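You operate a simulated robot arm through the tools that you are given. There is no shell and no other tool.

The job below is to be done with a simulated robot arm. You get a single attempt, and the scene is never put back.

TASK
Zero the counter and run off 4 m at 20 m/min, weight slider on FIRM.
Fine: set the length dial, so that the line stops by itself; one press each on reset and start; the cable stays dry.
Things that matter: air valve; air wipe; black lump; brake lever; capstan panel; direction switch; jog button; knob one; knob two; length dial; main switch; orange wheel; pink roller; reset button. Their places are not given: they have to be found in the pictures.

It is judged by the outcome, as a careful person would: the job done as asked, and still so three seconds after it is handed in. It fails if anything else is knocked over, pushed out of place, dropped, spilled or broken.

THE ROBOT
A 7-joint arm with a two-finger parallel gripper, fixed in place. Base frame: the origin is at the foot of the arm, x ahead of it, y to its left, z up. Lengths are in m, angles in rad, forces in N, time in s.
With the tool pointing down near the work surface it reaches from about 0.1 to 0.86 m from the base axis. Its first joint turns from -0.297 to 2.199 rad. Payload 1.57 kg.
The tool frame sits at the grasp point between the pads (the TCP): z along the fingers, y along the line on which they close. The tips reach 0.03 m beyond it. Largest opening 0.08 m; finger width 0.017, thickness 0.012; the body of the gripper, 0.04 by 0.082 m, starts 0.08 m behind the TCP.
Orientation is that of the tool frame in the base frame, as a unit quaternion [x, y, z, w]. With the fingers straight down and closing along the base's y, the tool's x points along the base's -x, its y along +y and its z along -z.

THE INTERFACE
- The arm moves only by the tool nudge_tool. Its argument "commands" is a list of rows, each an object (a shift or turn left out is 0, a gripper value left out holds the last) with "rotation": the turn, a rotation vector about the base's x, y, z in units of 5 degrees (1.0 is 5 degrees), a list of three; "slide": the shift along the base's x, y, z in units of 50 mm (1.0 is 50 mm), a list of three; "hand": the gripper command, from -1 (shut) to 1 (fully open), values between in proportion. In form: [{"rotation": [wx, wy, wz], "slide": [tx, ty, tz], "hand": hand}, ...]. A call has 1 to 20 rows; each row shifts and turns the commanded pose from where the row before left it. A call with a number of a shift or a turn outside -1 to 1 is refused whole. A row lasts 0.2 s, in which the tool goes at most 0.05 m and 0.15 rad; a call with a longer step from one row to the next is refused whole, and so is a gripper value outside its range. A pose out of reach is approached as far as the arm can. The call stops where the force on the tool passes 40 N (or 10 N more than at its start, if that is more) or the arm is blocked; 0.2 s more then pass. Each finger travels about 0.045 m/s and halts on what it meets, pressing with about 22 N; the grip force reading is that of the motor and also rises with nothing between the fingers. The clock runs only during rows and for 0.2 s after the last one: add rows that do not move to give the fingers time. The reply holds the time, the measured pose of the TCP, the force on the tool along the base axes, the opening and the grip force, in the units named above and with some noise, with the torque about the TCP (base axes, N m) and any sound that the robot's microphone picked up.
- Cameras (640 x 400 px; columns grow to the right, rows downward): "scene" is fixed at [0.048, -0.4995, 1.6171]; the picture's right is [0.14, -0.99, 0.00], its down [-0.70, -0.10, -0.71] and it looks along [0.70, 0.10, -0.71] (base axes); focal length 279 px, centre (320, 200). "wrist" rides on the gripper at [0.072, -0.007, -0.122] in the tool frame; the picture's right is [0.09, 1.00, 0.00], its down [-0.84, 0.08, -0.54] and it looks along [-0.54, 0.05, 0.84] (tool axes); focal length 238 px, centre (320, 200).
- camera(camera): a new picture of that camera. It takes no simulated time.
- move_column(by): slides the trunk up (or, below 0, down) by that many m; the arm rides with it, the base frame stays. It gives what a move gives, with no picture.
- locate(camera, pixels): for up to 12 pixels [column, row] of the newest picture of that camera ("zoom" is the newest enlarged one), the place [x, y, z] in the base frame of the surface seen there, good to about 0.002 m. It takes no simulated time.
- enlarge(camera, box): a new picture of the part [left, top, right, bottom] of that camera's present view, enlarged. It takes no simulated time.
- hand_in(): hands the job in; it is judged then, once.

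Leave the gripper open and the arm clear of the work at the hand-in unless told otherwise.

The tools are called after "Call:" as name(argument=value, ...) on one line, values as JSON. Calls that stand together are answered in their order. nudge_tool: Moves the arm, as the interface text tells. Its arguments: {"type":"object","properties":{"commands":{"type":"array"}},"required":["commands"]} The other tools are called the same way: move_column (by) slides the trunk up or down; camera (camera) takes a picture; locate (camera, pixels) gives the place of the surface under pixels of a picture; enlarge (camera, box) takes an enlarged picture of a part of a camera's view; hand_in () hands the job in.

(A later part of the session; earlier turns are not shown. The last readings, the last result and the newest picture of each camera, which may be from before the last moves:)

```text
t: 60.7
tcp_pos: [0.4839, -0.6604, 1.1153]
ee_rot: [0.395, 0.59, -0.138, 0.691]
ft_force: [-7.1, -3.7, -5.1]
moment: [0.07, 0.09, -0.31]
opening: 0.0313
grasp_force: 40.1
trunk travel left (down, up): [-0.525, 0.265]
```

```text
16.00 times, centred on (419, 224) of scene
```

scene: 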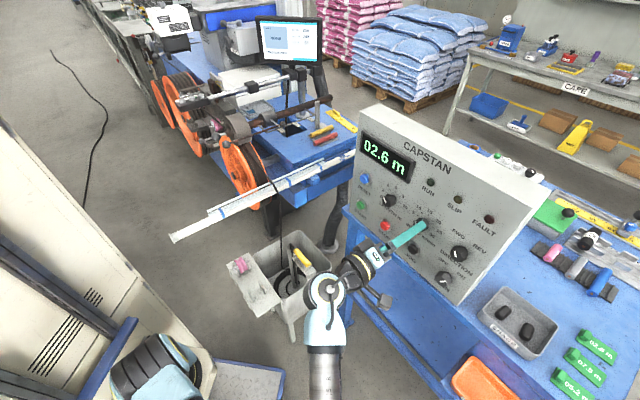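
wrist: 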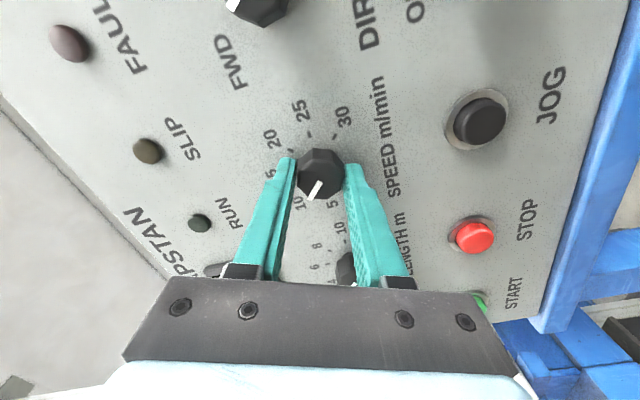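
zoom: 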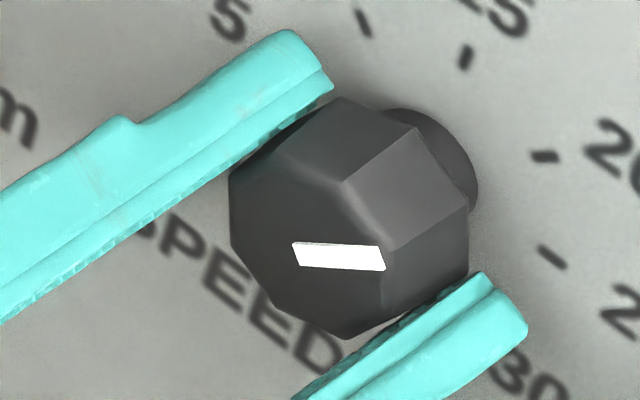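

The knob is held unchanged at ~48°. I rotate it back by 3.4° and re-measure.

Call:
nudge_tool(commands=[{"rotation": [-0.24, 0.243, 0]}, {"rotation": [-0.24, 0.243, 0]}, {}, {}])

Call:
enlarge(camera="scene", box=[405, 215, 433, 233])

```text
t: 61.7
tcp_pos: [0.4834, -0.6601, 1.116]
ee_rot: [0.377, 0.601, -0.159, 0.687]
ft_force: [-17.3, 2.3, -2.8]
moment: [0.08, 0.05, -0.3]
opening: 0.0312
grasp_force: 40.2
trunk travel left (down, up): [-0.525, 0.265]
```

```text
16.00 times, centred on (419, 224) of scene
```

zoom: 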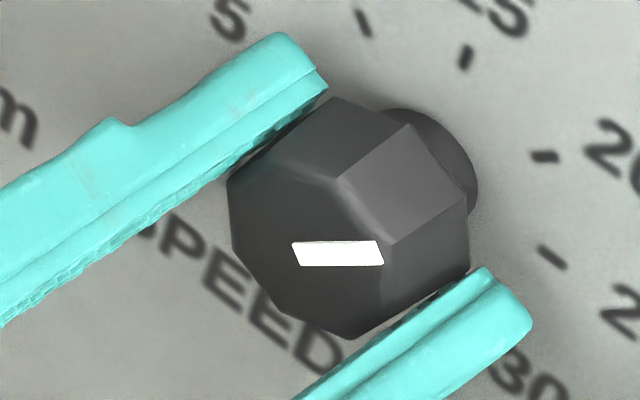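

Now +44.7°: right on 20. I'll relieve the side force slightly, release, and re-check.

Call:
nudge_tool(commands=[{"slide": [-0.018, 0.003, -0.003]}, {}, {"hand": 1}, {}, {}, {}])

Call:
enlarge(camera="scene", box=[405, 215, 433, 233])

Call:
enlarge(camera="wrist", box=[290, 140, 350, 210])

```text
t: 63.1
tcp_pos: [0.484, -0.6606, 1.116]
ee_rot: [0.377, 0.601, -0.158, 0.687]
ft_force: [-0.5, 0.2, 0.0]
moment: [0.04, -0.03, 0.0]
opening: 0.0797
grasp_force: 0.0
trunk travel left (down, up): [-0.525, 0.265]
```

```text
16.00 times, centred on (419, 224) of scene
```

zoom: 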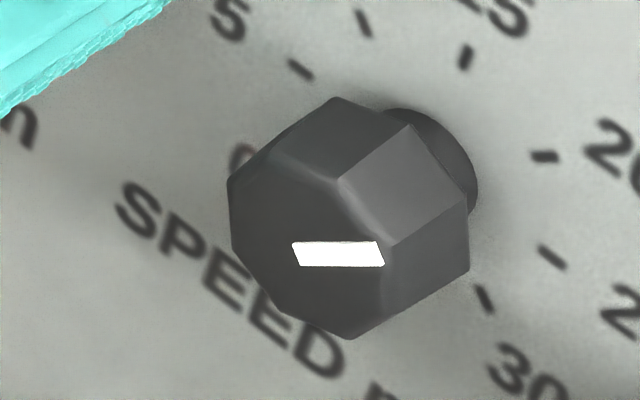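

```text
5.71 times, centred on (320, 175) of wrist
```

zoom: 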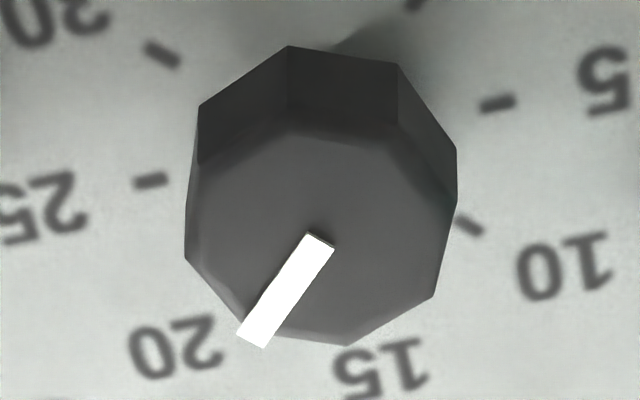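

SPEED is on 20 (≈45°). Now re-measure LENGTH at maximum zoom.

Call:
enlarge(camera="scene", box=[372, 190, 400, 208])

```text
16.00 times, centred on (386, 199) of scene
```

zoom: 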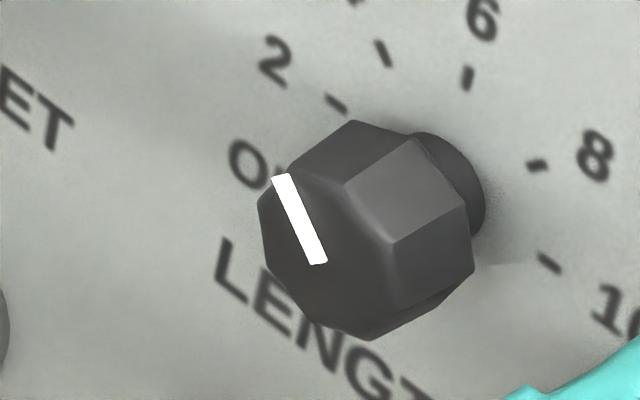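

LENGTH is at −44.7° ≈ 4. Before starting, I verify DIRECTION and MAIN pointers at maximum zoom, and look for a brake lever / state of the air wipe and cable.

Call:
enlarge(camera="scene", box=[443, 240, 475, 264])

Call:
enlarge(camera="scene", box=[427, 266, 459, 290])

Call:
enlarge(camera="scene", box=[130, 30, 170, 58])

Call:
enlarge(camera="scene", box=[180, 110, 250, 160])

```text
16.00 times, centred on (459, 252) of scene
```

zoom: 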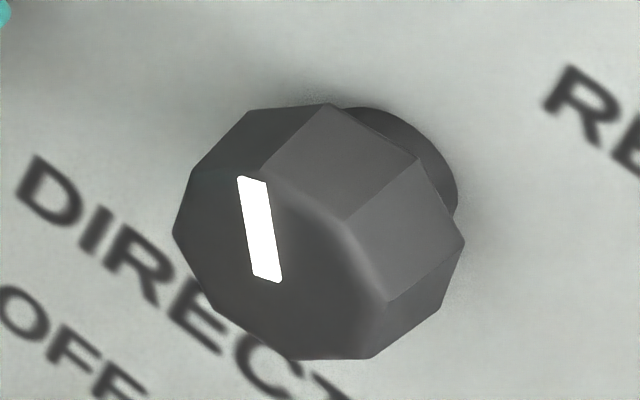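

```text
16.00 times, centred on (443, 278) of scene
```

zoom: 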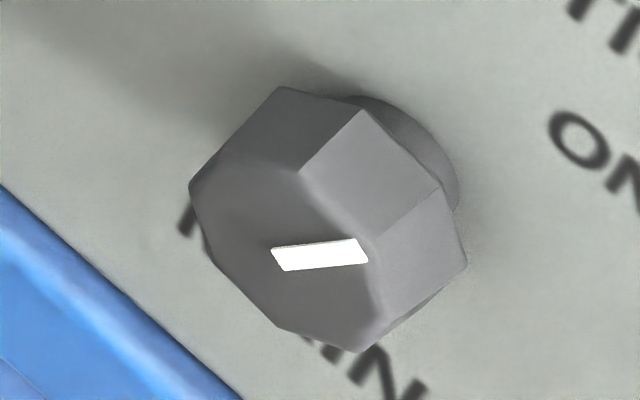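

```text
14.29 times, centred on (150, 44) of scene
```

zoom: 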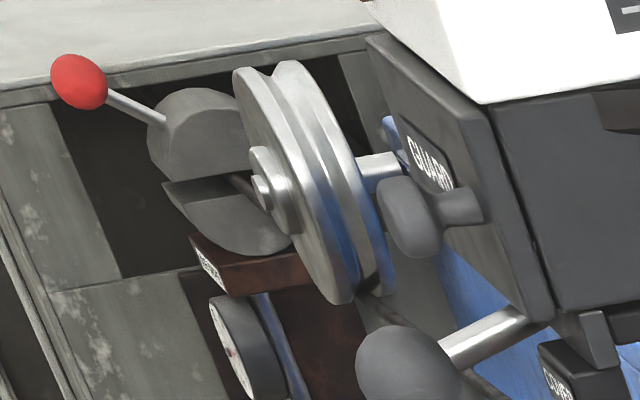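

```text
8.00 times, centred on (215, 135) of scene
```

zoom: 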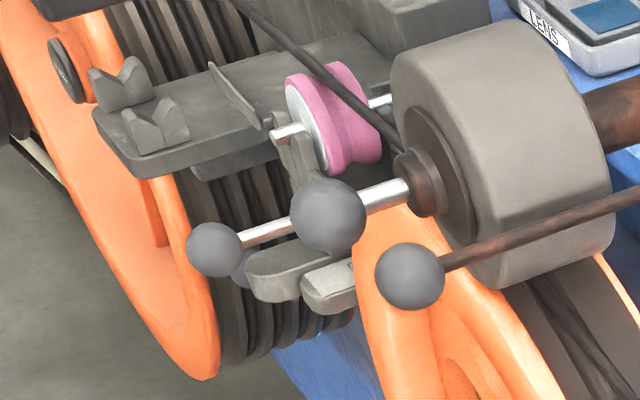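

DIRECTION is at −29° (FWD) and MAIN at +30° (ON). I'll zoom on the far air wipe/valve and its gauge once more to see whether air is on.

Call:
enlarge(camera="scene", box=[134, 44, 150, 54])

Call:
enlarge(camera="scene", box=[140, 54, 164, 76])

Call:
enlarge(camera="scene", box=[60, 0, 140, 50])

Call:
enlarge(camera="scene", box=[225, 230, 335, 330])

```text
16.00 times, centred on (142, 49) of scene
```

zoom: 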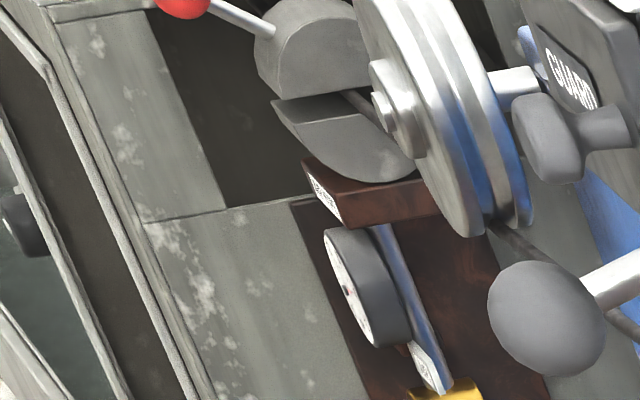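

```text
16.00 times, centred on (152, 65) of scene
```

zoom: 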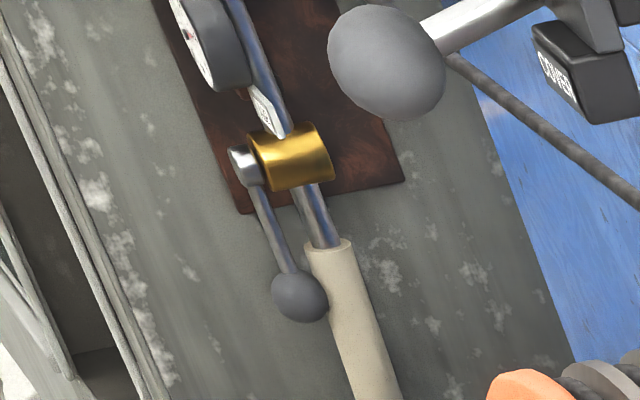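

```text
8.00 times, centred on (100, 25) of scene
```

zoom: 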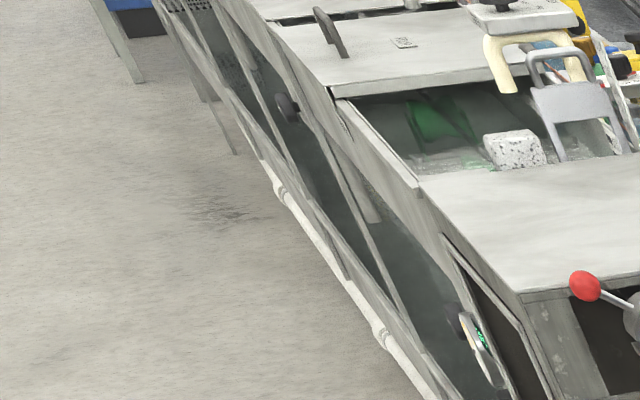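

```text
4.00 times, centred on (280, 280) of scene
```

zoom: 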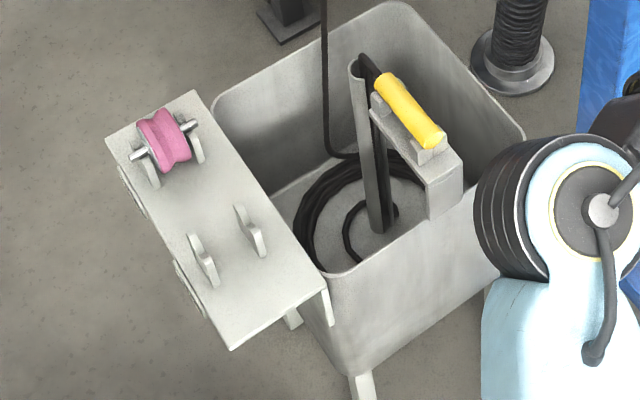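

The valve lever lies along its pipe (open); these items are far out of reach and untouched. Now for the buttons: retreat from SPEED, close the gripper, and move in front of RESET (s=0.08, z=1.1145), staying ~3 cm off.

Call:
nudge_tool(commands=[{"slide": [-0.63, 0.64, 0], "hand": -1}, {"slide": [0.564, 0.556, 0]}, {"slide": [0.564, 0.556, 0]}, {"slide": [0.564, 0.556, 0]}, {"slide": [0.564, 0.556, 0]}, {"slide": [0.564, 0.556, 0]}, {}, {}])

Call:
camera(camera="wrist")

Call:
camera(camera="scene")

```text
t: 64.9
tcp_pos: [0.5924, -0.4892, 1.1133]
ee_rot: [0.376, 0.602, -0.158, 0.687]
ft_force: [-0.5, 0.4, 0.3]
moment: [-0.02, 0.04, 0.0]
opening: 0.0
grasp_force: 21.1
trunk travel left (down, up): [-0.525, 0.265]
```

```text
taken
```

wrist: 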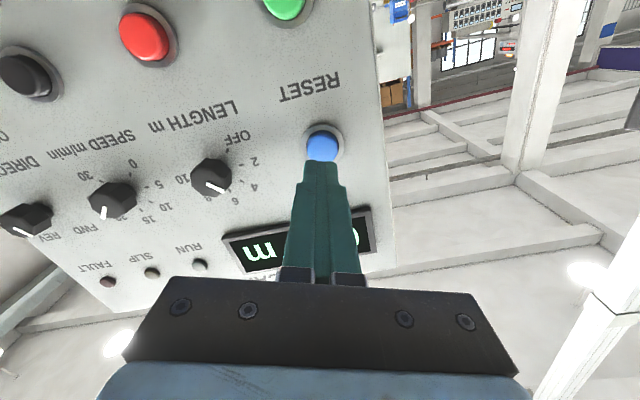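

```text
taken
```

scene: 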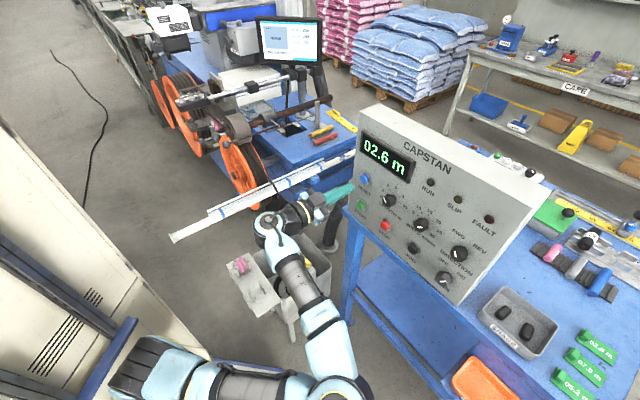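

Aligned with RESET (tip ≈35 mm from its cap). I approach to a few mm, then press slowly.

Call:
nudge_tool(commands=[{"slide": [0.21, -0.214, 0.012]}, {"slide": [0.21, -0.214, 0.012]}, {}])

Call:
enlarge(camera="scene", box=[335, 150, 415, 215])

Call:
enlarge(camera="wrist", box=[260, 100, 400, 200])

```text
t: 65.7
tcp_pos: [0.615, -0.5101, 1.116]
ee_rot: [0.376, 0.601, -0.159, 0.687]
ft_force: [-0.2, -0.8, -0.2]
moment: [0.0, -0.01, -0.02]
opening: 0.0001
grasp_force: 21.3
trunk travel left (down, up): [-0.525, 0.265]
```

```text
6.15 times, centred on (375, 182) of scene
```

zoom: 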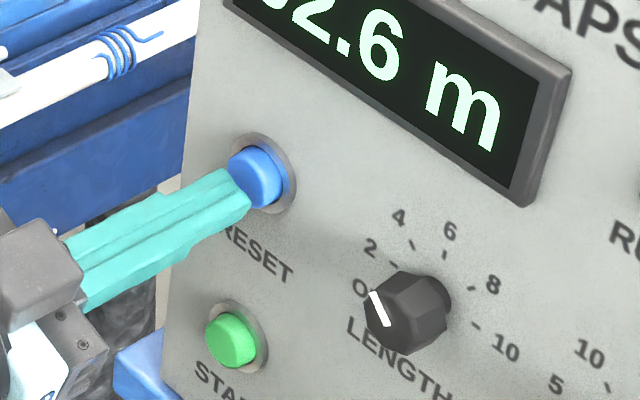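

```text
4.00 times, centred on (330, 150) of wrist
```

zoom: 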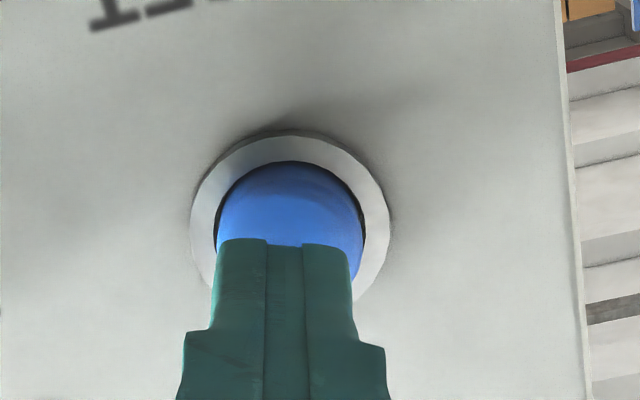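

Tip is ~4–5 mm from the cap and centred. I press in by about 9 mm total, slowly, and read the display.

Call:
nudge_tool(commands=[{"slide": [0.056, -0.057, -0.01]}, {"slide": [0.035, -0.036, 0]}, {"slide": [0.035, -0.036, 0]}, {}])

Call:
enlarge(camera="scene", box=[335, 130, 435, 215])

```text
t: 66.7
tcp_pos: [0.6207, -0.517, 1.1161]
ee_rot: [0.376, 0.602, -0.159, 0.686]
ft_force: [-0.7, 0.2, -0.9]
moment: [0.03, 0.0, 0.01]
opening: 0.0003
grasp_force: 21.6
trunk travel left (down, up): [-0.525, 0.265]
```

```text
4.71 times, centred on (385, 172) of scene
```

zoom: 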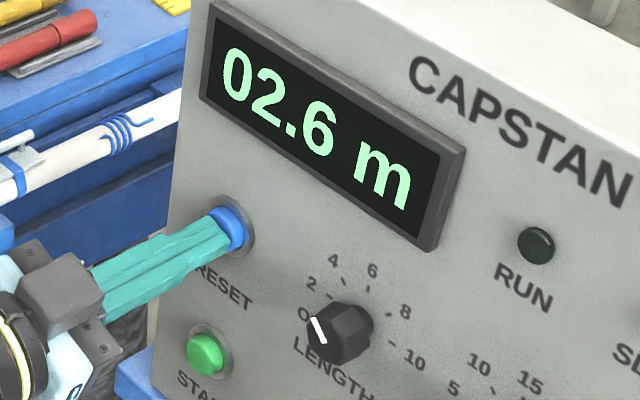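

No force yet and the display still says 02.6. I continue 2 mm at a time.

Call:
nudge_tool(commands=[{"slide": [0.028, -0.0285, 0]}, {"slide": [0.028, -0.0285, 0]}])

Call:
enlarge(camera="scene", box=[335, 130, 435, 215])

```text
t: 67.3
tcp_pos: [0.6234, -0.5191, 1.1169]
ee_rot: [0.376, 0.602, -0.158, 0.687]
ft_force: [-3.4, 4.3, -1.3]
moment: [0.01, 0.07, 0.02]
opening: 0.0
grasp_force: 21.8
trunk travel left (down, up): [-0.525, 0.265]
heard: click
```

```text
4.71 times, centred on (385, 172) of scene
```

zoom: 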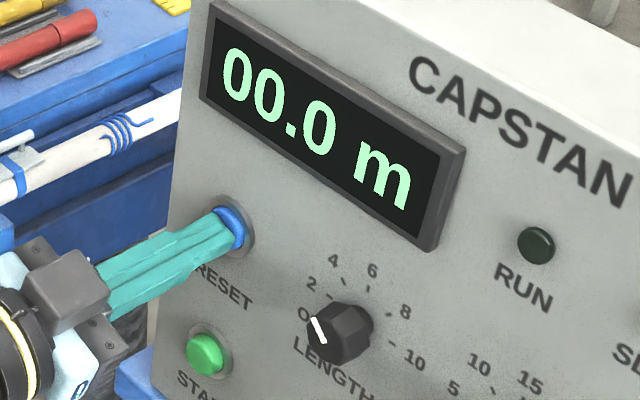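

Click heard and the counter shows 00.0 m. I retreat 45 mm straight back and move down to START's height (z≈1.011).

Call:
nudge_tool(commands=[{"slide": [-0.63, 0.64, 0]}, {"slide": [0, 0, -0.7]}, {"slide": [0, 0, -0.7]}, {"slide": [0, 0, -0.7]}, {}, {}])

Call:
camera(camera="wrist")

Call:
enlarge(camera="scene", box=[300, 130, 460, 230])

```text
t: 68.7
tcp_pos: [0.5965, -0.485, 1.0248]
ee_rot: [0.371, 0.604, -0.155, 0.688]
ft_force: [0.3, 0.0, -0.3]
moment: [-0.01, -0.01, 0.01]
opening: 0.0001
grasp_force: 21.2
out of reach, approached as far as the arm can: row 4
trunk travel left (down, up): [-0.525, 0.265]
```

```text
taken
```

wrist: 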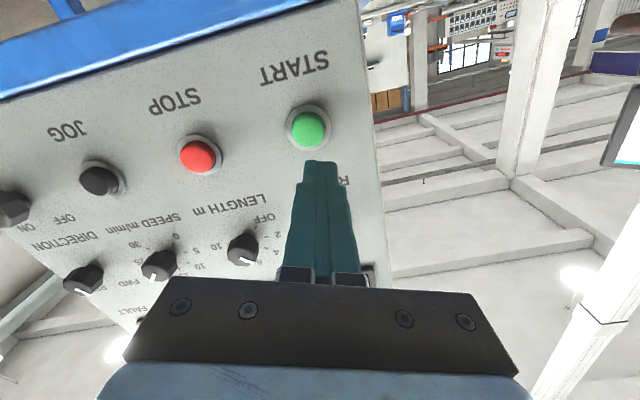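

```text
4.00 times, centred on (380, 180) of scene
```

zoom: 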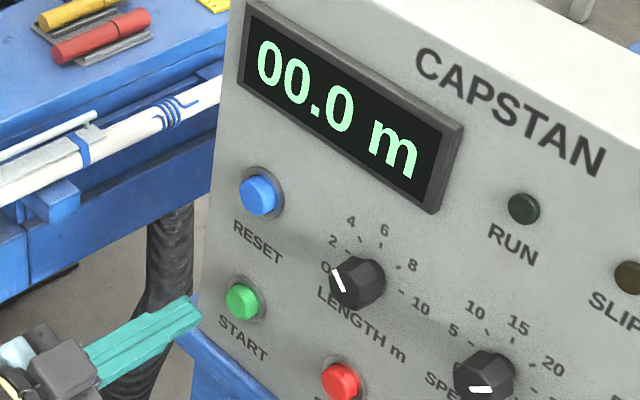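

The tool stopped at z=1.025 (reach limit of this posture). I'll lower the trunk by 14 mm to bring the tip to START's height.

Call:
move_column(by=-0.014)

Call:
camera(camera="wrist")

```text
t: 69.3
tcp_pos: [0.5974, -0.4843, 1.0119]
ee_rot: [0.372, 0.604, -0.156, 0.687]
ft_force: [0.1, 0.7, -0.1]
moment: [0.0, -0.01, -0.02]
opening: 0.0001
grasp_force: 21.2
trunk travel left (down, up): [-0.511, 0.279]
```

```text
taken
```

wrist: 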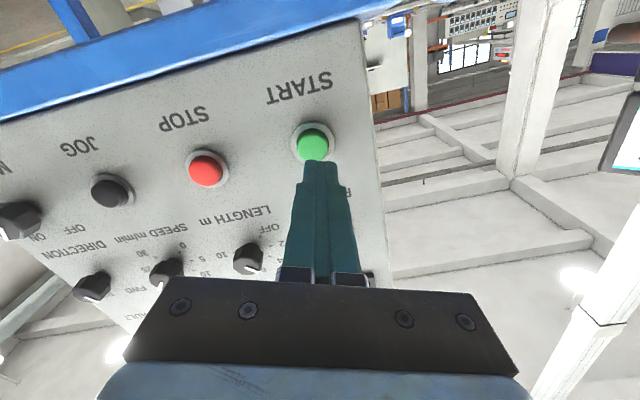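

Before the single START press, I want to make sure no brake is engaged on the line near the pink roller (label seen earlier: "LINE"). I back off and bring the wrist camera to look at that lever device from above.

Call:
nudge_tool(commands=[{"slide": [0.1, 0.7, 0.5]}, {"slide": [0.1, 0.7, 0.5]}, {"slide": [0.1, 0.7, 0.5]}, {"slide": [0.1, 0.7, 0.5]}, {"slide": [0.1, 0.7, 0.5]}, {"slide": [0.1, 0.7, 0.5]}, {}, {}])

Call:
camera(camera="scene")

Call:
camera(camera="wrist")

```text
t: 71.1
tcp_pos: [0.6292, -0.2734, 1.1622]
ee_rot: [0.373, 0.603, -0.156, 0.688]
ft_force: [-0.5, 0.1, -0.4]
moment: [-0.01, 0.01, 0.02]
opening: 0.0
grasp_force: 21.5
trunk travel left (down, up): [-0.511, 0.279]
```

```text
taken
```

scene: 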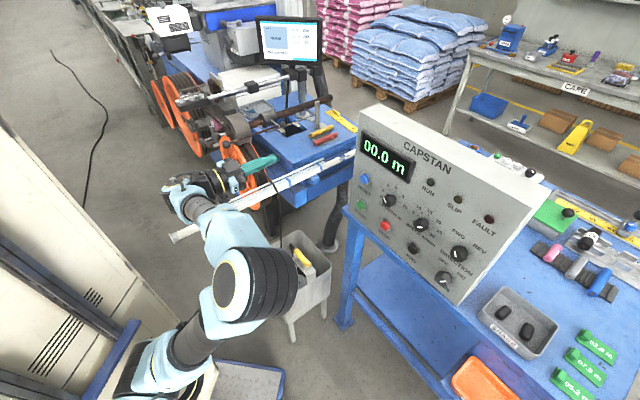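

```text
taken
```

wrist: 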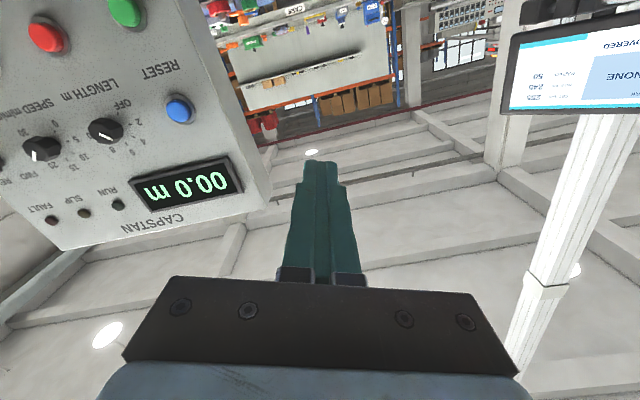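

I now yaw the tool left and pitch it down while moving to about (0.62,−0.05,1.25) for a view of the rollers.

Call:
nudge_tool(commands=[{"rotation": [0.3, 0.8, 1], "slide": [0, 0.49, 0.2]}, {"rotation": [0.3, 0.8, 1], "slide": [0, 0.49, 0.2]}, {"rotation": [0.2, 0.9, 1], "slide": [0, 0.49, 0.2]}, {"rotation": [0.2, 0.9, 1], "slide": [0, 0.49, 0.2]}, {"rotation": [0.1, 0.9, 1], "slide": [0, 0.49, 0.2]}, {"rotation": [0, 0.9, 1], "slide": [0, 0.49, 0.2]}, {"rotation": [0, 0.9, 1], "slide": [0, 0.49, 0.2]}, {"rotation": [0, 0.9, 1], "slide": [0, 0.49, 0.2]}, {"rotation": [0, 0.9, 1], "slide": [0, 0.49, 0.2]}, {}, {}])

Call:
camera(camera="scene")

Call:
camera(camera="wrist")

```text
t: 73.5
tcp_pos: [0.6281, -0.0531, 1.2513]
ee_rot: [0.081, 0.9, 0.019, 0.429]
ft_force: [0.7, 0.8, -0.2]
moment: [0.02, -0.01, 0.02]
opening: 0.0
grasp_force: 21.7
trunk travel left (down, up): [-0.511, 0.279]
```

```text
taken
```

scene: 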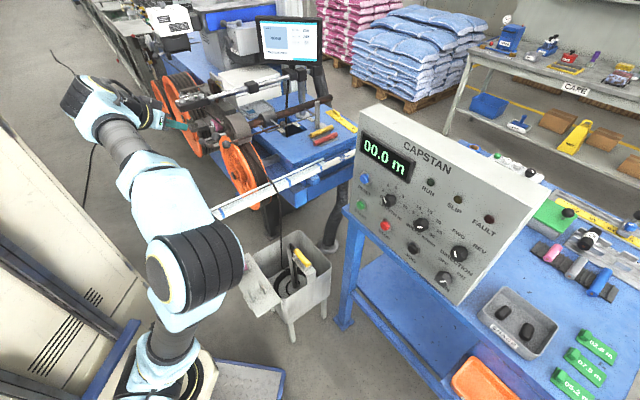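

```text
taken
```

wrist: 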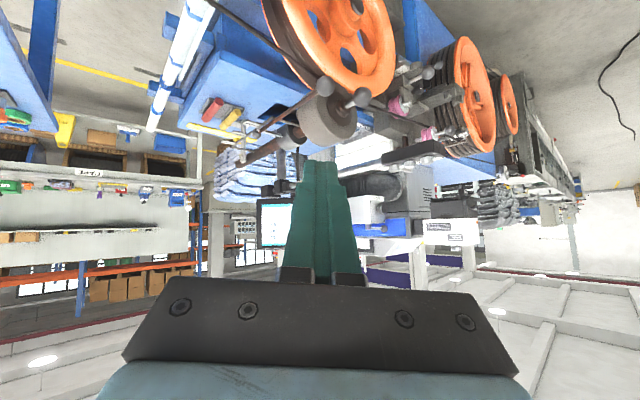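

Good view. I'll zoom on the roller/lever device and on the far wipe/valve.

Call:
enlarge(camera="wrist", box=[370, 50, 470, 150])

Call:
enlarge(camera="wrist", box=[490, 130, 550, 180])

Call:
enlarge(camera="wrist", box=[395, 55, 435, 85])

Call:
enlarge(camera="wrist", box=[280, 0, 400, 110])

```text
4.00 times, centred on (420, 100) of wrist
```

zoom: 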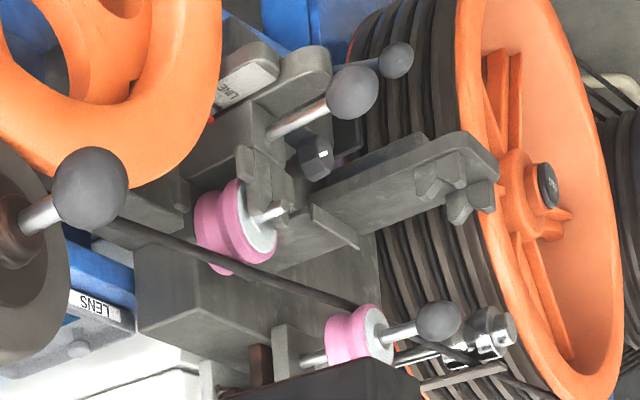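

```text
8.00 times, centred on (520, 155) of wrist
```

zoom: 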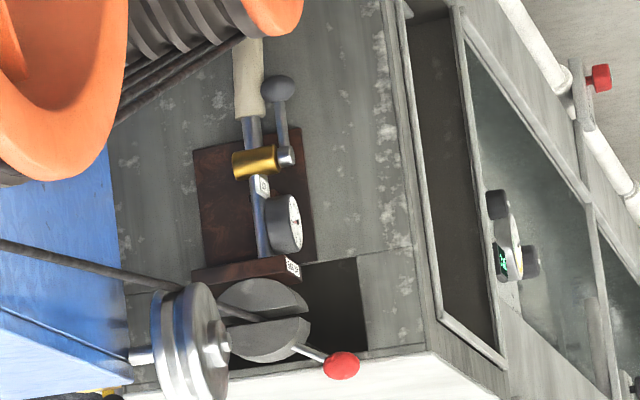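

```text
13.33 times, centred on (415, 70) of wrist
```

zoom: 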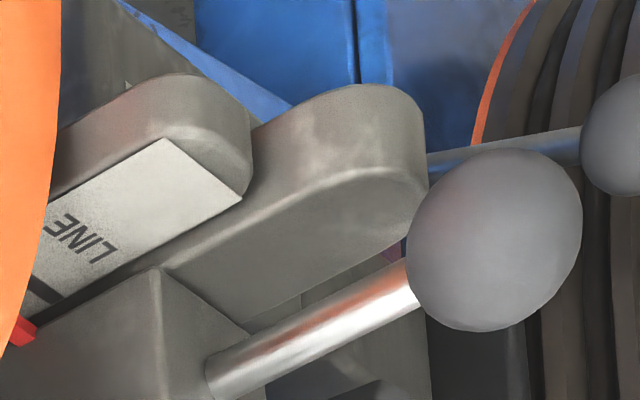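

```text
3.64 times, centred on (340, 55) of wrist
```

zoom: 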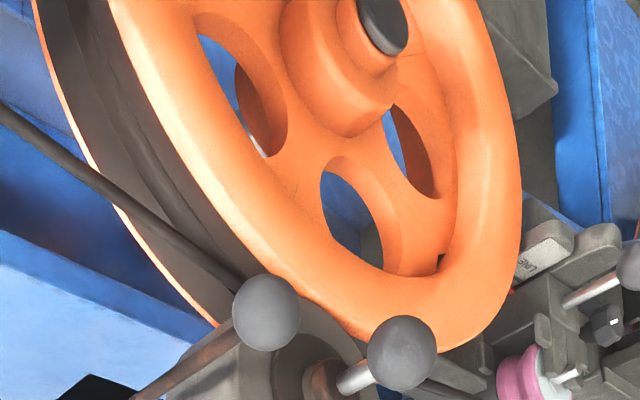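

The pink-roller carriage sits at its "LINE" mark — fine. I'll take one more maximum zoom of the far air wipe and gauge.

Call:
enlarge(camera="wrist", box=[502, 150, 532, 180])

Call:
enlarge(camera="wrist", box=[500, 135, 530, 160])

Call:
locate(camera="wrist", pixels=[[522, 176], [515, 163], [514, 172], [513, 150], [515, 141], [515, 158]])

```text
13.33 times, centred on (517, 165) of wrist
```

zoom: 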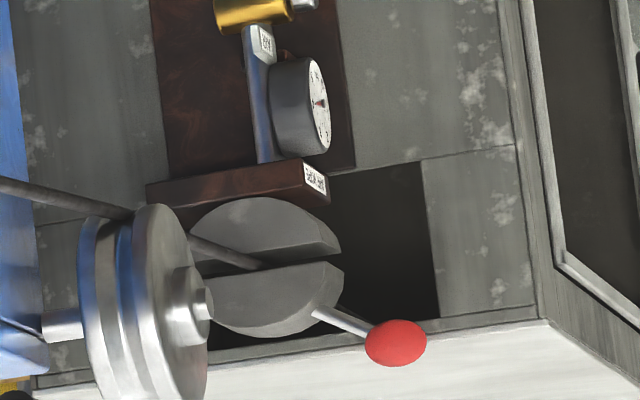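

```text
16.00 times, centred on (515, 148) of wrist
```

zoom: 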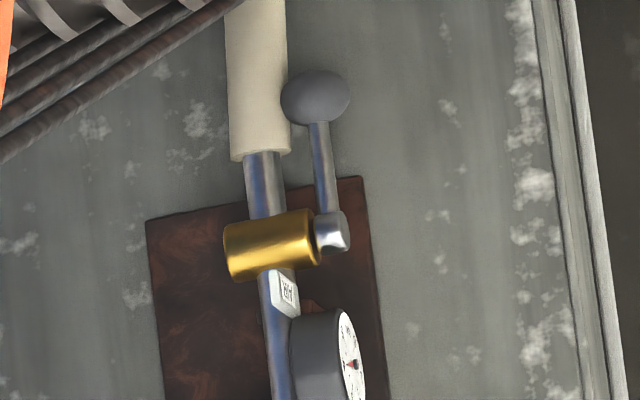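

```text
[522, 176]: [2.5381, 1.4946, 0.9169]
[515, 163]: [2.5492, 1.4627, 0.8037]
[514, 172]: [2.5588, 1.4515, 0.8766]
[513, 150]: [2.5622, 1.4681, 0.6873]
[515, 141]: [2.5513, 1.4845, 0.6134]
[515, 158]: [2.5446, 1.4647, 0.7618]
```

Cable passes through the closed-looking wipe, air valve lever in line with the pipe; nothing to change there. I retrace my path back toward the panel, exactly reversing the rows.

Call:
nudge_tool(commands=[{"rotation": [0, -0.9, -1], "slide": [0, -0.49, -0.2]}, {"rotation": [0, -0.9, -1], "slide": [0, -0.49, -0.2]}, {"rotation": [0, -0.9, -1], "slide": [0, -0.49, -0.2]}, {"rotation": [0, -0.9, -1], "slide": [0, -0.49, -0.2]}, {"rotation": [-0.1, -0.9, -1], "slide": [0, -0.49, -0.2]}, {"rotation": [-0.2, -0.9, -1], "slide": [0, -0.49, -0.2]}, {"rotation": [-0.2, -0.9, -1], "slide": [0, -0.49, -0.2]}, {"rotation": [-0.3, -0.8, -1], "slide": [0, -0.49, -0.2]}, {"rotation": [-0.3, -0.8, -1], "slide": [0, -0.49, -0.2]}, {}, {}])

Call:
camera(camera="scene")

```text
t: 75.9
tcp_pos: [0.6257, -0.2747, 1.1641]
ee_rot: [0.372, 0.604, -0.156, 0.688]
ft_force: [0.9, -1.0, 0.2]
moment: [0.0, 0.02, 0.01]
opening: 0.0
grasp_force: 21.2
trunk travel left (down, up): [-0.511, 0.279]
```

```text
taken
```

scene: 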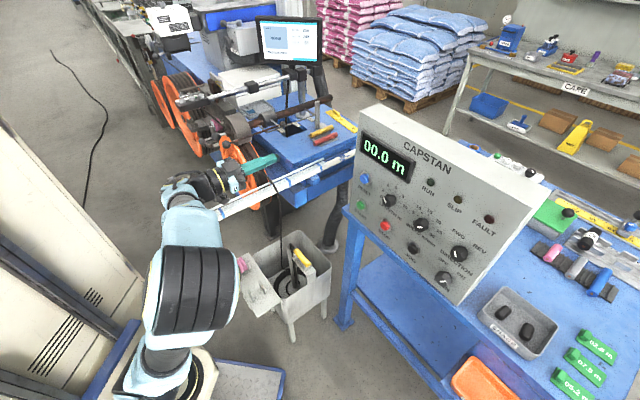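

Now back in front of START.

Call:
nudge_tool(commands=[{"slide": [-0.1, -0.7, -0.5]}, {"slide": [-0.1, -0.7, -0.5]}, {"slide": [-0.1, -0.7, -0.5]}, {"slide": [-0.1, -0.7, -0.5]}, {"slide": [-0.1, -0.7, -0.5]}, {"slide": [-0.1, -0.7, -0.5]}, {}, {}])

Call:
camera(camera="scene")

Call:
camera(camera="wrist")

```text
t: 77.7
tcp_pos: [0.5996, -0.4825, 1.0099]
ee_rot: [0.372, 0.604, -0.155, 0.688]
ft_force: [-0.3, 0.2, -0.2]
moment: [-0.01, 0.01, -0.02]
opening: 0.0
grasp_force: 21.5
trunk travel left (down, up): [-0.511, 0.279]
```

```text
taken
```

scene: 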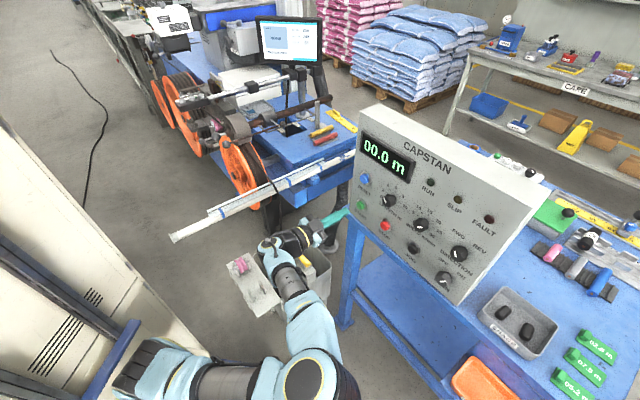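

```text
taken
```

wrist: 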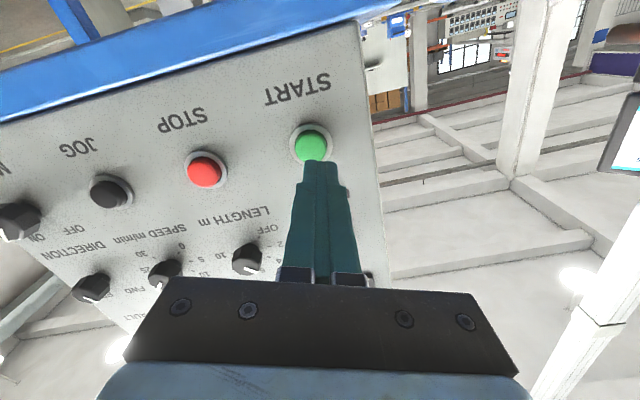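

Aligning with START (shift 8 mm right) and approaching to within ~8 mm of its cap.

Call:
nudge_tool(commands=[{"slide": [-0.114, -0.112, 0.02]}, {"slide": [0.197, -0.199, 0]}, {"slide": [0.197, -0.199, 0]}, {}, {}])

Call:
enlarge(camera="scene", box=[325, 170, 405, 235])

Call:
enlarge(camera="wrist", box=[260, 100, 400, 200])

```text
t: 78.9
tcp_pos: [0.597, -0.5042, 1.019]
ee_rot: [0.374, 0.604, -0.156, 0.687]
ft_force: [0.0, -0.7, -0.1]
moment: [0.0, -0.01, 0.0]
opening: 0.0003
grasp_force: 21.8
out of reach, approached as far as the arm can: row 2, 3
trunk travel left (down, up): [-0.511, 0.279]
```

```text
6.15 times, centred on (365, 202) of scene
```

zoom: 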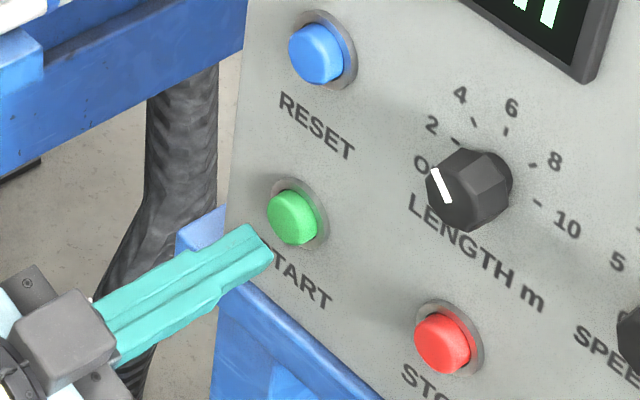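

```text
4.00 times, centred on (330, 150) of wrist
```

zoom: 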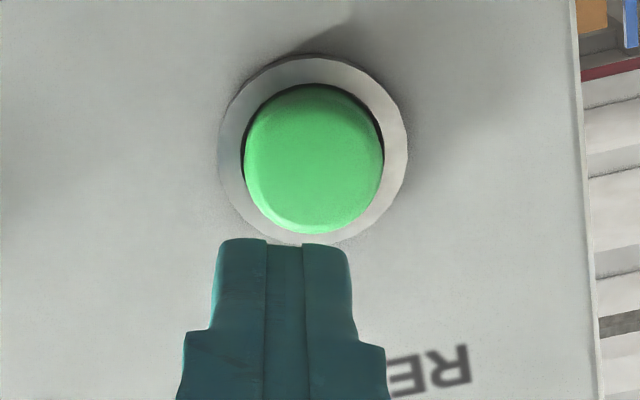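

At this trunk height START is at the limit of reach. I'll raise the tool to RESET's height (a good posture, 6 cm off the panel), then lower the trunk by the difference so that the same posture faces START.

Call:
nudge_tool(commands=[{"slide": [-0.1, 0.2, 0.2]}, {"slide": [0.02, 0.06, 0.85]}, {"slide": [0.02, 0.05, 0.86]}, {}, {}])

Call:
camera(camera="wrist")

```text
t: 80.1
tcp_pos: [0.5955, -0.4894, 1.1141]
ee_rot: [0.373, 0.604, -0.156, 0.688]
ft_force: [-1.0, -0.4, -0.5]
moment: [-0.06, -0.02, -0.02]
opening: 0.0
grasp_force: 21.2
trunk travel left (down, up): [-0.511, 0.279]
```

```text
taken
```

wrist: 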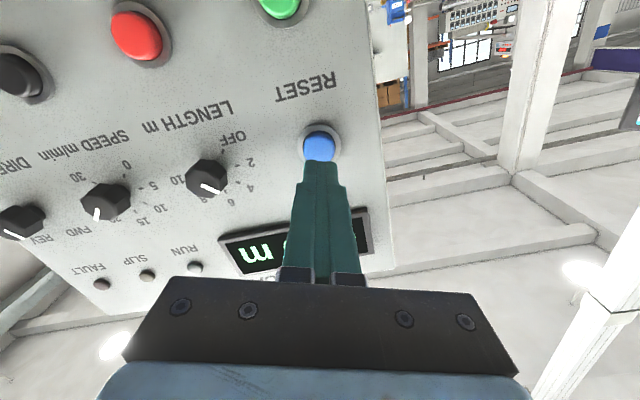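

Call:
camera(camera="scene")

Call:
locate(camera="scene", pixels=[[300, 285], [320, 330], [330, 380], [200, 380], [140, 370], [275, 235], [240, 265]])

```text
taken
```

scene: 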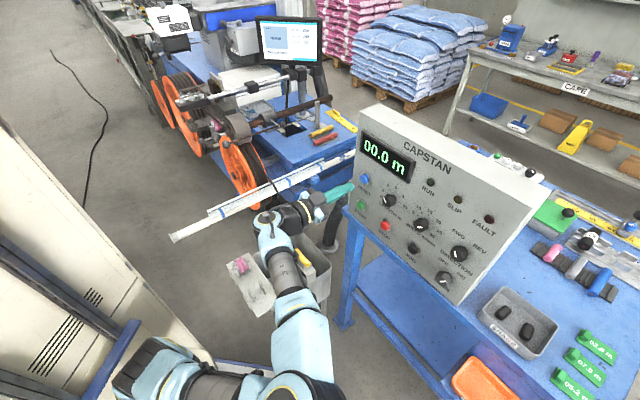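

```text
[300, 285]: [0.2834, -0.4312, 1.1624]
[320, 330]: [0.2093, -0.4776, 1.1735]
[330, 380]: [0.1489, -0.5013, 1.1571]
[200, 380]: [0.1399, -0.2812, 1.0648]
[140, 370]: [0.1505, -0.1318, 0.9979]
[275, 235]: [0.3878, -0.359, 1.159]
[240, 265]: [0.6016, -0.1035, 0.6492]
```

The arm lies well above the bin; lowering the trunk 0.103 m is safe.

Call:
move_column(by=-0.103)

Call:
camera(camera="wrist")

Call:
camera(camera="scene")

```text
t: 81.5
tcp_pos: [0.5956, -0.4882, 1.0112]
ee_rot: [0.373, 0.604, -0.157, 0.687]
ft_force: [0.4, 0.4, 0.5]
moment: [0.0, 0.03, -0.02]
opening: 0.0
grasp_force: 22.1
trunk travel left (down, up): [-0.408, 0.382]
```

```text
taken
```

wrist: 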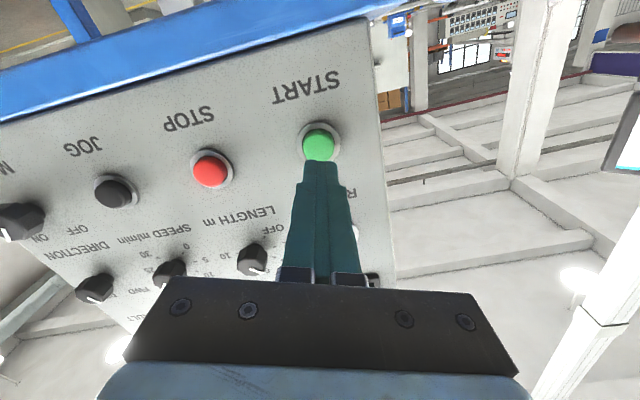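

```text
taken
```

scene: 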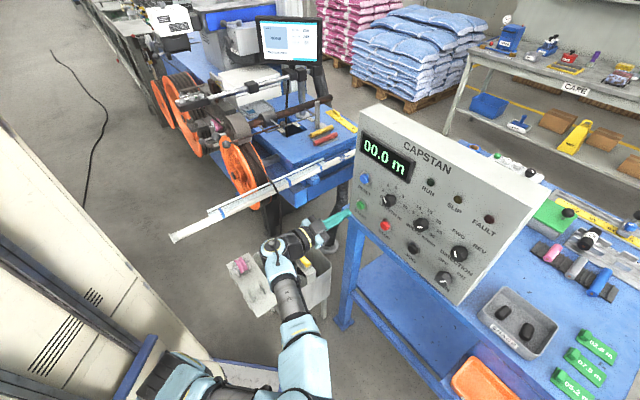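

Now aligned with START. Approach 30 mm.

Call:
nudge_tool(commands=[{"slide": [0.21, -0.214, 0]}, {"slide": [0.21, -0.214, 0]}, {}])

Call:
enlarge(camera="scene", box=[325, 170, 405, 235])

Call:
enlarge(camera="wrist", box=[260, 100, 400, 200])

```text
t: 82.3
tcp_pos: [0.6168, -0.5111, 1.0104]
ee_rot: [0.371, 0.605, -0.155, 0.688]
ft_force: [0.0, -0.6, 0.1]
moment: [-0.01, -0.03, 0.02]
opening: 0.0
grasp_force: 21.1
trunk travel left (down, up): [-0.408, 0.382]
```

```text
6.15 times, centred on (365, 202) of scene
```

zoom: 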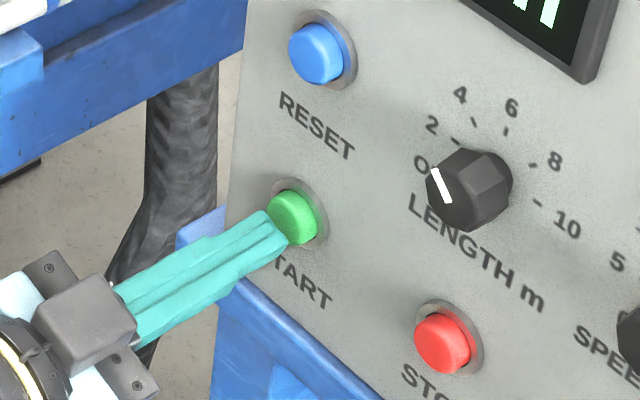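

```text
4.00 times, centred on (330, 150) of wrist
```

zoom: 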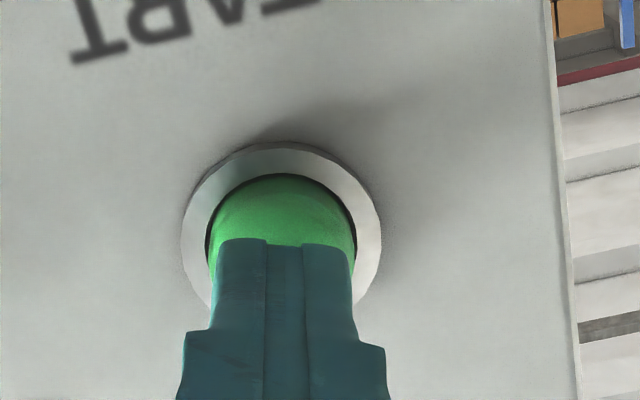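

Centred. Press: first 9 mm (to just at contact), then small steps.

Call:
nudge_tool(commands=[{"slide": [0.056, -0.057, 0.01]}, {"slide": [0.035, -0.036, 0]}, {"slide": [0.035, -0.036, 0]}])

```text
t: 83.1
tcp_pos: [0.6212, -0.5172, 1.0118]
ee_rot: [0.373, 0.603, -0.155, 0.688]
ft_force: [-1.2, 0.5, -0.7]
moment: [0.02, -0.04, 0.04]
opening: 0.0001
grasp_force: 21.8
trunk travel left (down, up): [-0.408, 0.382]
```

No click yet; forces ≈1 N. Two more 2 mm steps.

Call:
nudge_tool(commands=[{"slide": [0.028, -0.0285, 0]}, {"slide": [0.028, -0.0285, 0]}])

Call:
enlarge(camera="scene", box=[335, 130, 475, 225])

```text
t: 83.7
tcp_pos: [0.6243, -0.519, 1.0112]
ee_rot: [0.372, 0.605, -0.155, 0.687]
ft_force: [-7.7, 7.7, -4.4]
moment: [0.11, 0.11, 0.0]
opening: 0.0001
grasp_force: 21.3
trunk travel left (down, up): [-0.408, 0.382]
heard: click
```

```text
4.21 times, centred on (405, 178) of scene
```

zoom: 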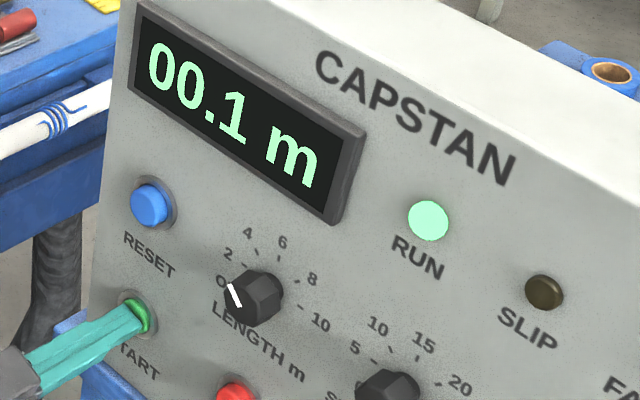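

Click heard; RUN lamp is lit and the counter is at 00.1 m. I release the button by retreating 50 mm straight back and open the gripper, then wait while it runs.

Call:
nudge_tool(commands=[{"slide": [-0.35, 0.357, 0]}, {"slide": [-0.35, 0.357, 0]}, {"hand": 1}, {}, {}])

Call:
enlarge(camera="scene", box=[335, 130, 495, 225])

Call:
enlarge(camera="scene", box=[170, 80, 350, 300])

```text
t: 84.9
tcp_pos: [0.5898, -0.4845, 1.0119]
ee_rot: [0.372, 0.604, -0.156, 0.688]
ft_force: [0.2, 1.1, 0.6]
moment: [0.01, -0.03, 0.02]
opening: 0.0679
grasp_force: 0.2
trunk travel left (down, up): [-0.408, 0.382]
```

```text
4.00 times, centred on (415, 178) of scene
```

zoom: 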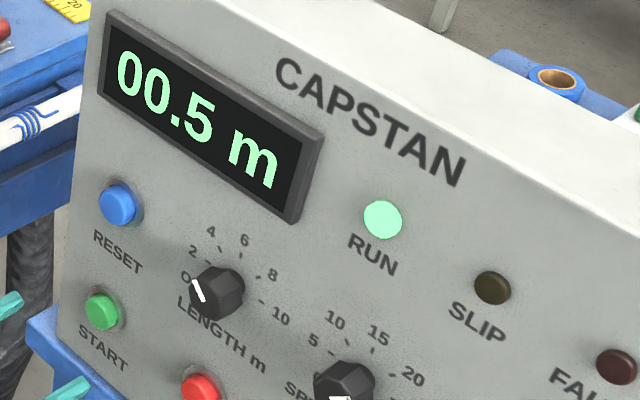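

```text
1.82 times, centred on (260, 190) of scene
```

zoom: 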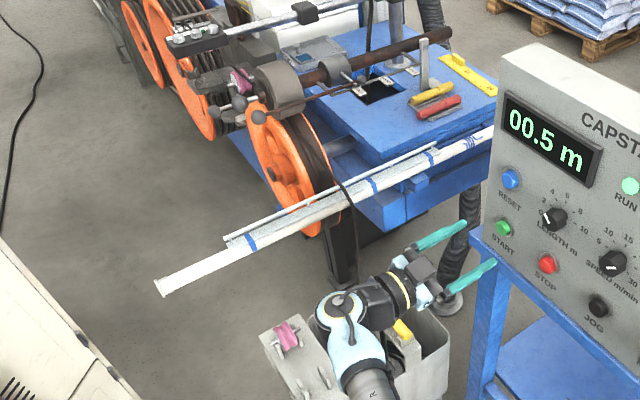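

It runs at 0.33 m/s (20 m/min), no SLIP or FAULT. I hold still and watch, in short waits.

Call:
nudge_tool(commands=[{}, {}, {}, {}, {}, {}, {}, {}, {}, {}, {}, {}])

Call:
camera(camera="scene")

Call:
enlarge(camera="scene", box=[335, 130, 515, 245])

Call:
enlarge(camera="scene", box=[150, 60, 310, 200])

```text
t: 87.5
tcp_pos: [0.588, -0.4844, 1.0118]
ee_rot: [0.373, 0.604, -0.156, 0.687]
ft_force: [0.3, 0.0, -0.8]
moment: [0.03, -0.03, 0.02]
opening: 0.0799
grasp_force: 0.0
trunk travel left (down, up): [-0.408, 0.382]
```

```text
taken
```

scene: 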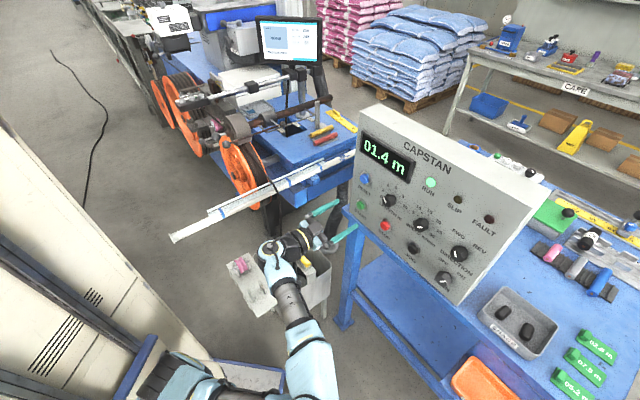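

```text
3.48 times, centred on (425, 188) of scene
```

zoom: 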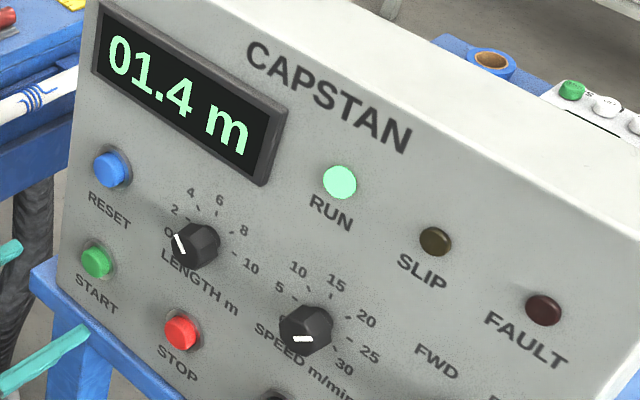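

```text
2.86 times, centred on (230, 130) of scene
```

zoom: 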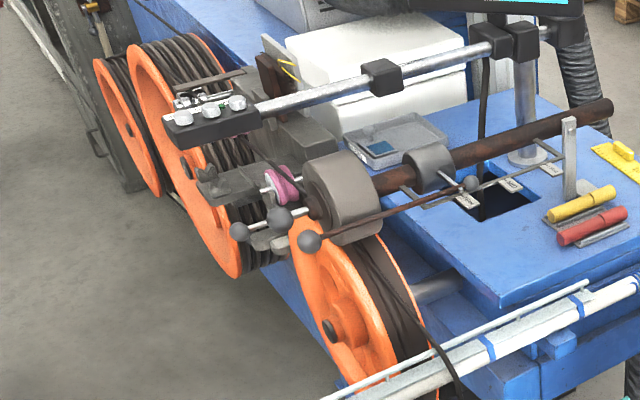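

01.4 m, RUN lit, no SLIP/FAULT. Keep waiting.

Call:
nudge_tool(commands=[{}, {}, {}, {}, {}, {}, {}, {}, {}, {}, {}, {}, {}, {}, {}, {}, {}, {}, {}])

Call:
enlarge(camera="scene", box=[335, 130, 515, 245])

Call:
enlarge(camera="scene", box=[200, 140, 350, 320])

```text
t: 91.5
tcp_pos: [0.5889, -0.4839, 1.0104]
ee_rot: [0.373, 0.603, -0.156, 0.687]
ft_force: [0.6, -1.1, 0.0]
moment: [-0.02, 0.03, 0.0]
opening: 0.0801
grasp_force: 0.0
trunk travel left (down, up): [-0.408, 0.382]
```

```text
3.48 times, centred on (425, 188) of scene
```

zoom: 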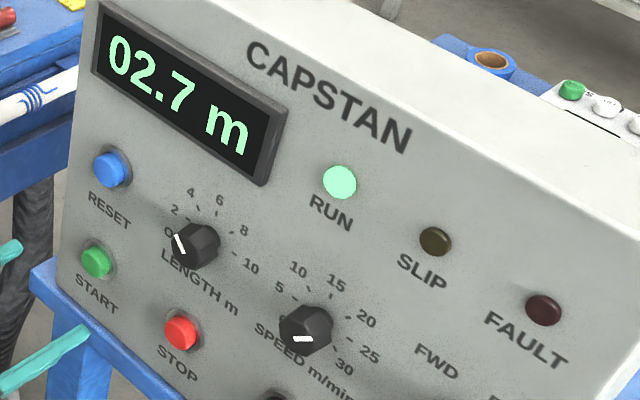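

```text
2.22 times, centred on (275, 230) of scene
```

zoom: 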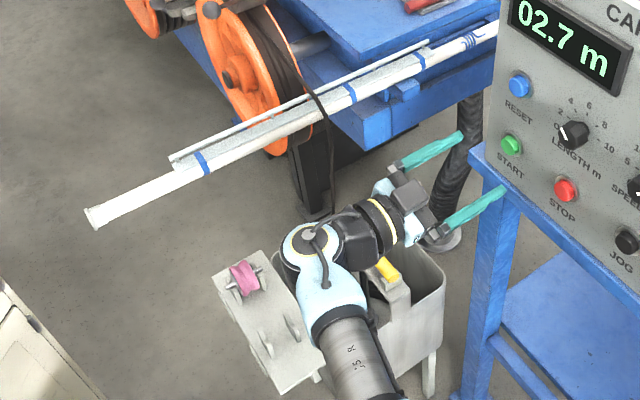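

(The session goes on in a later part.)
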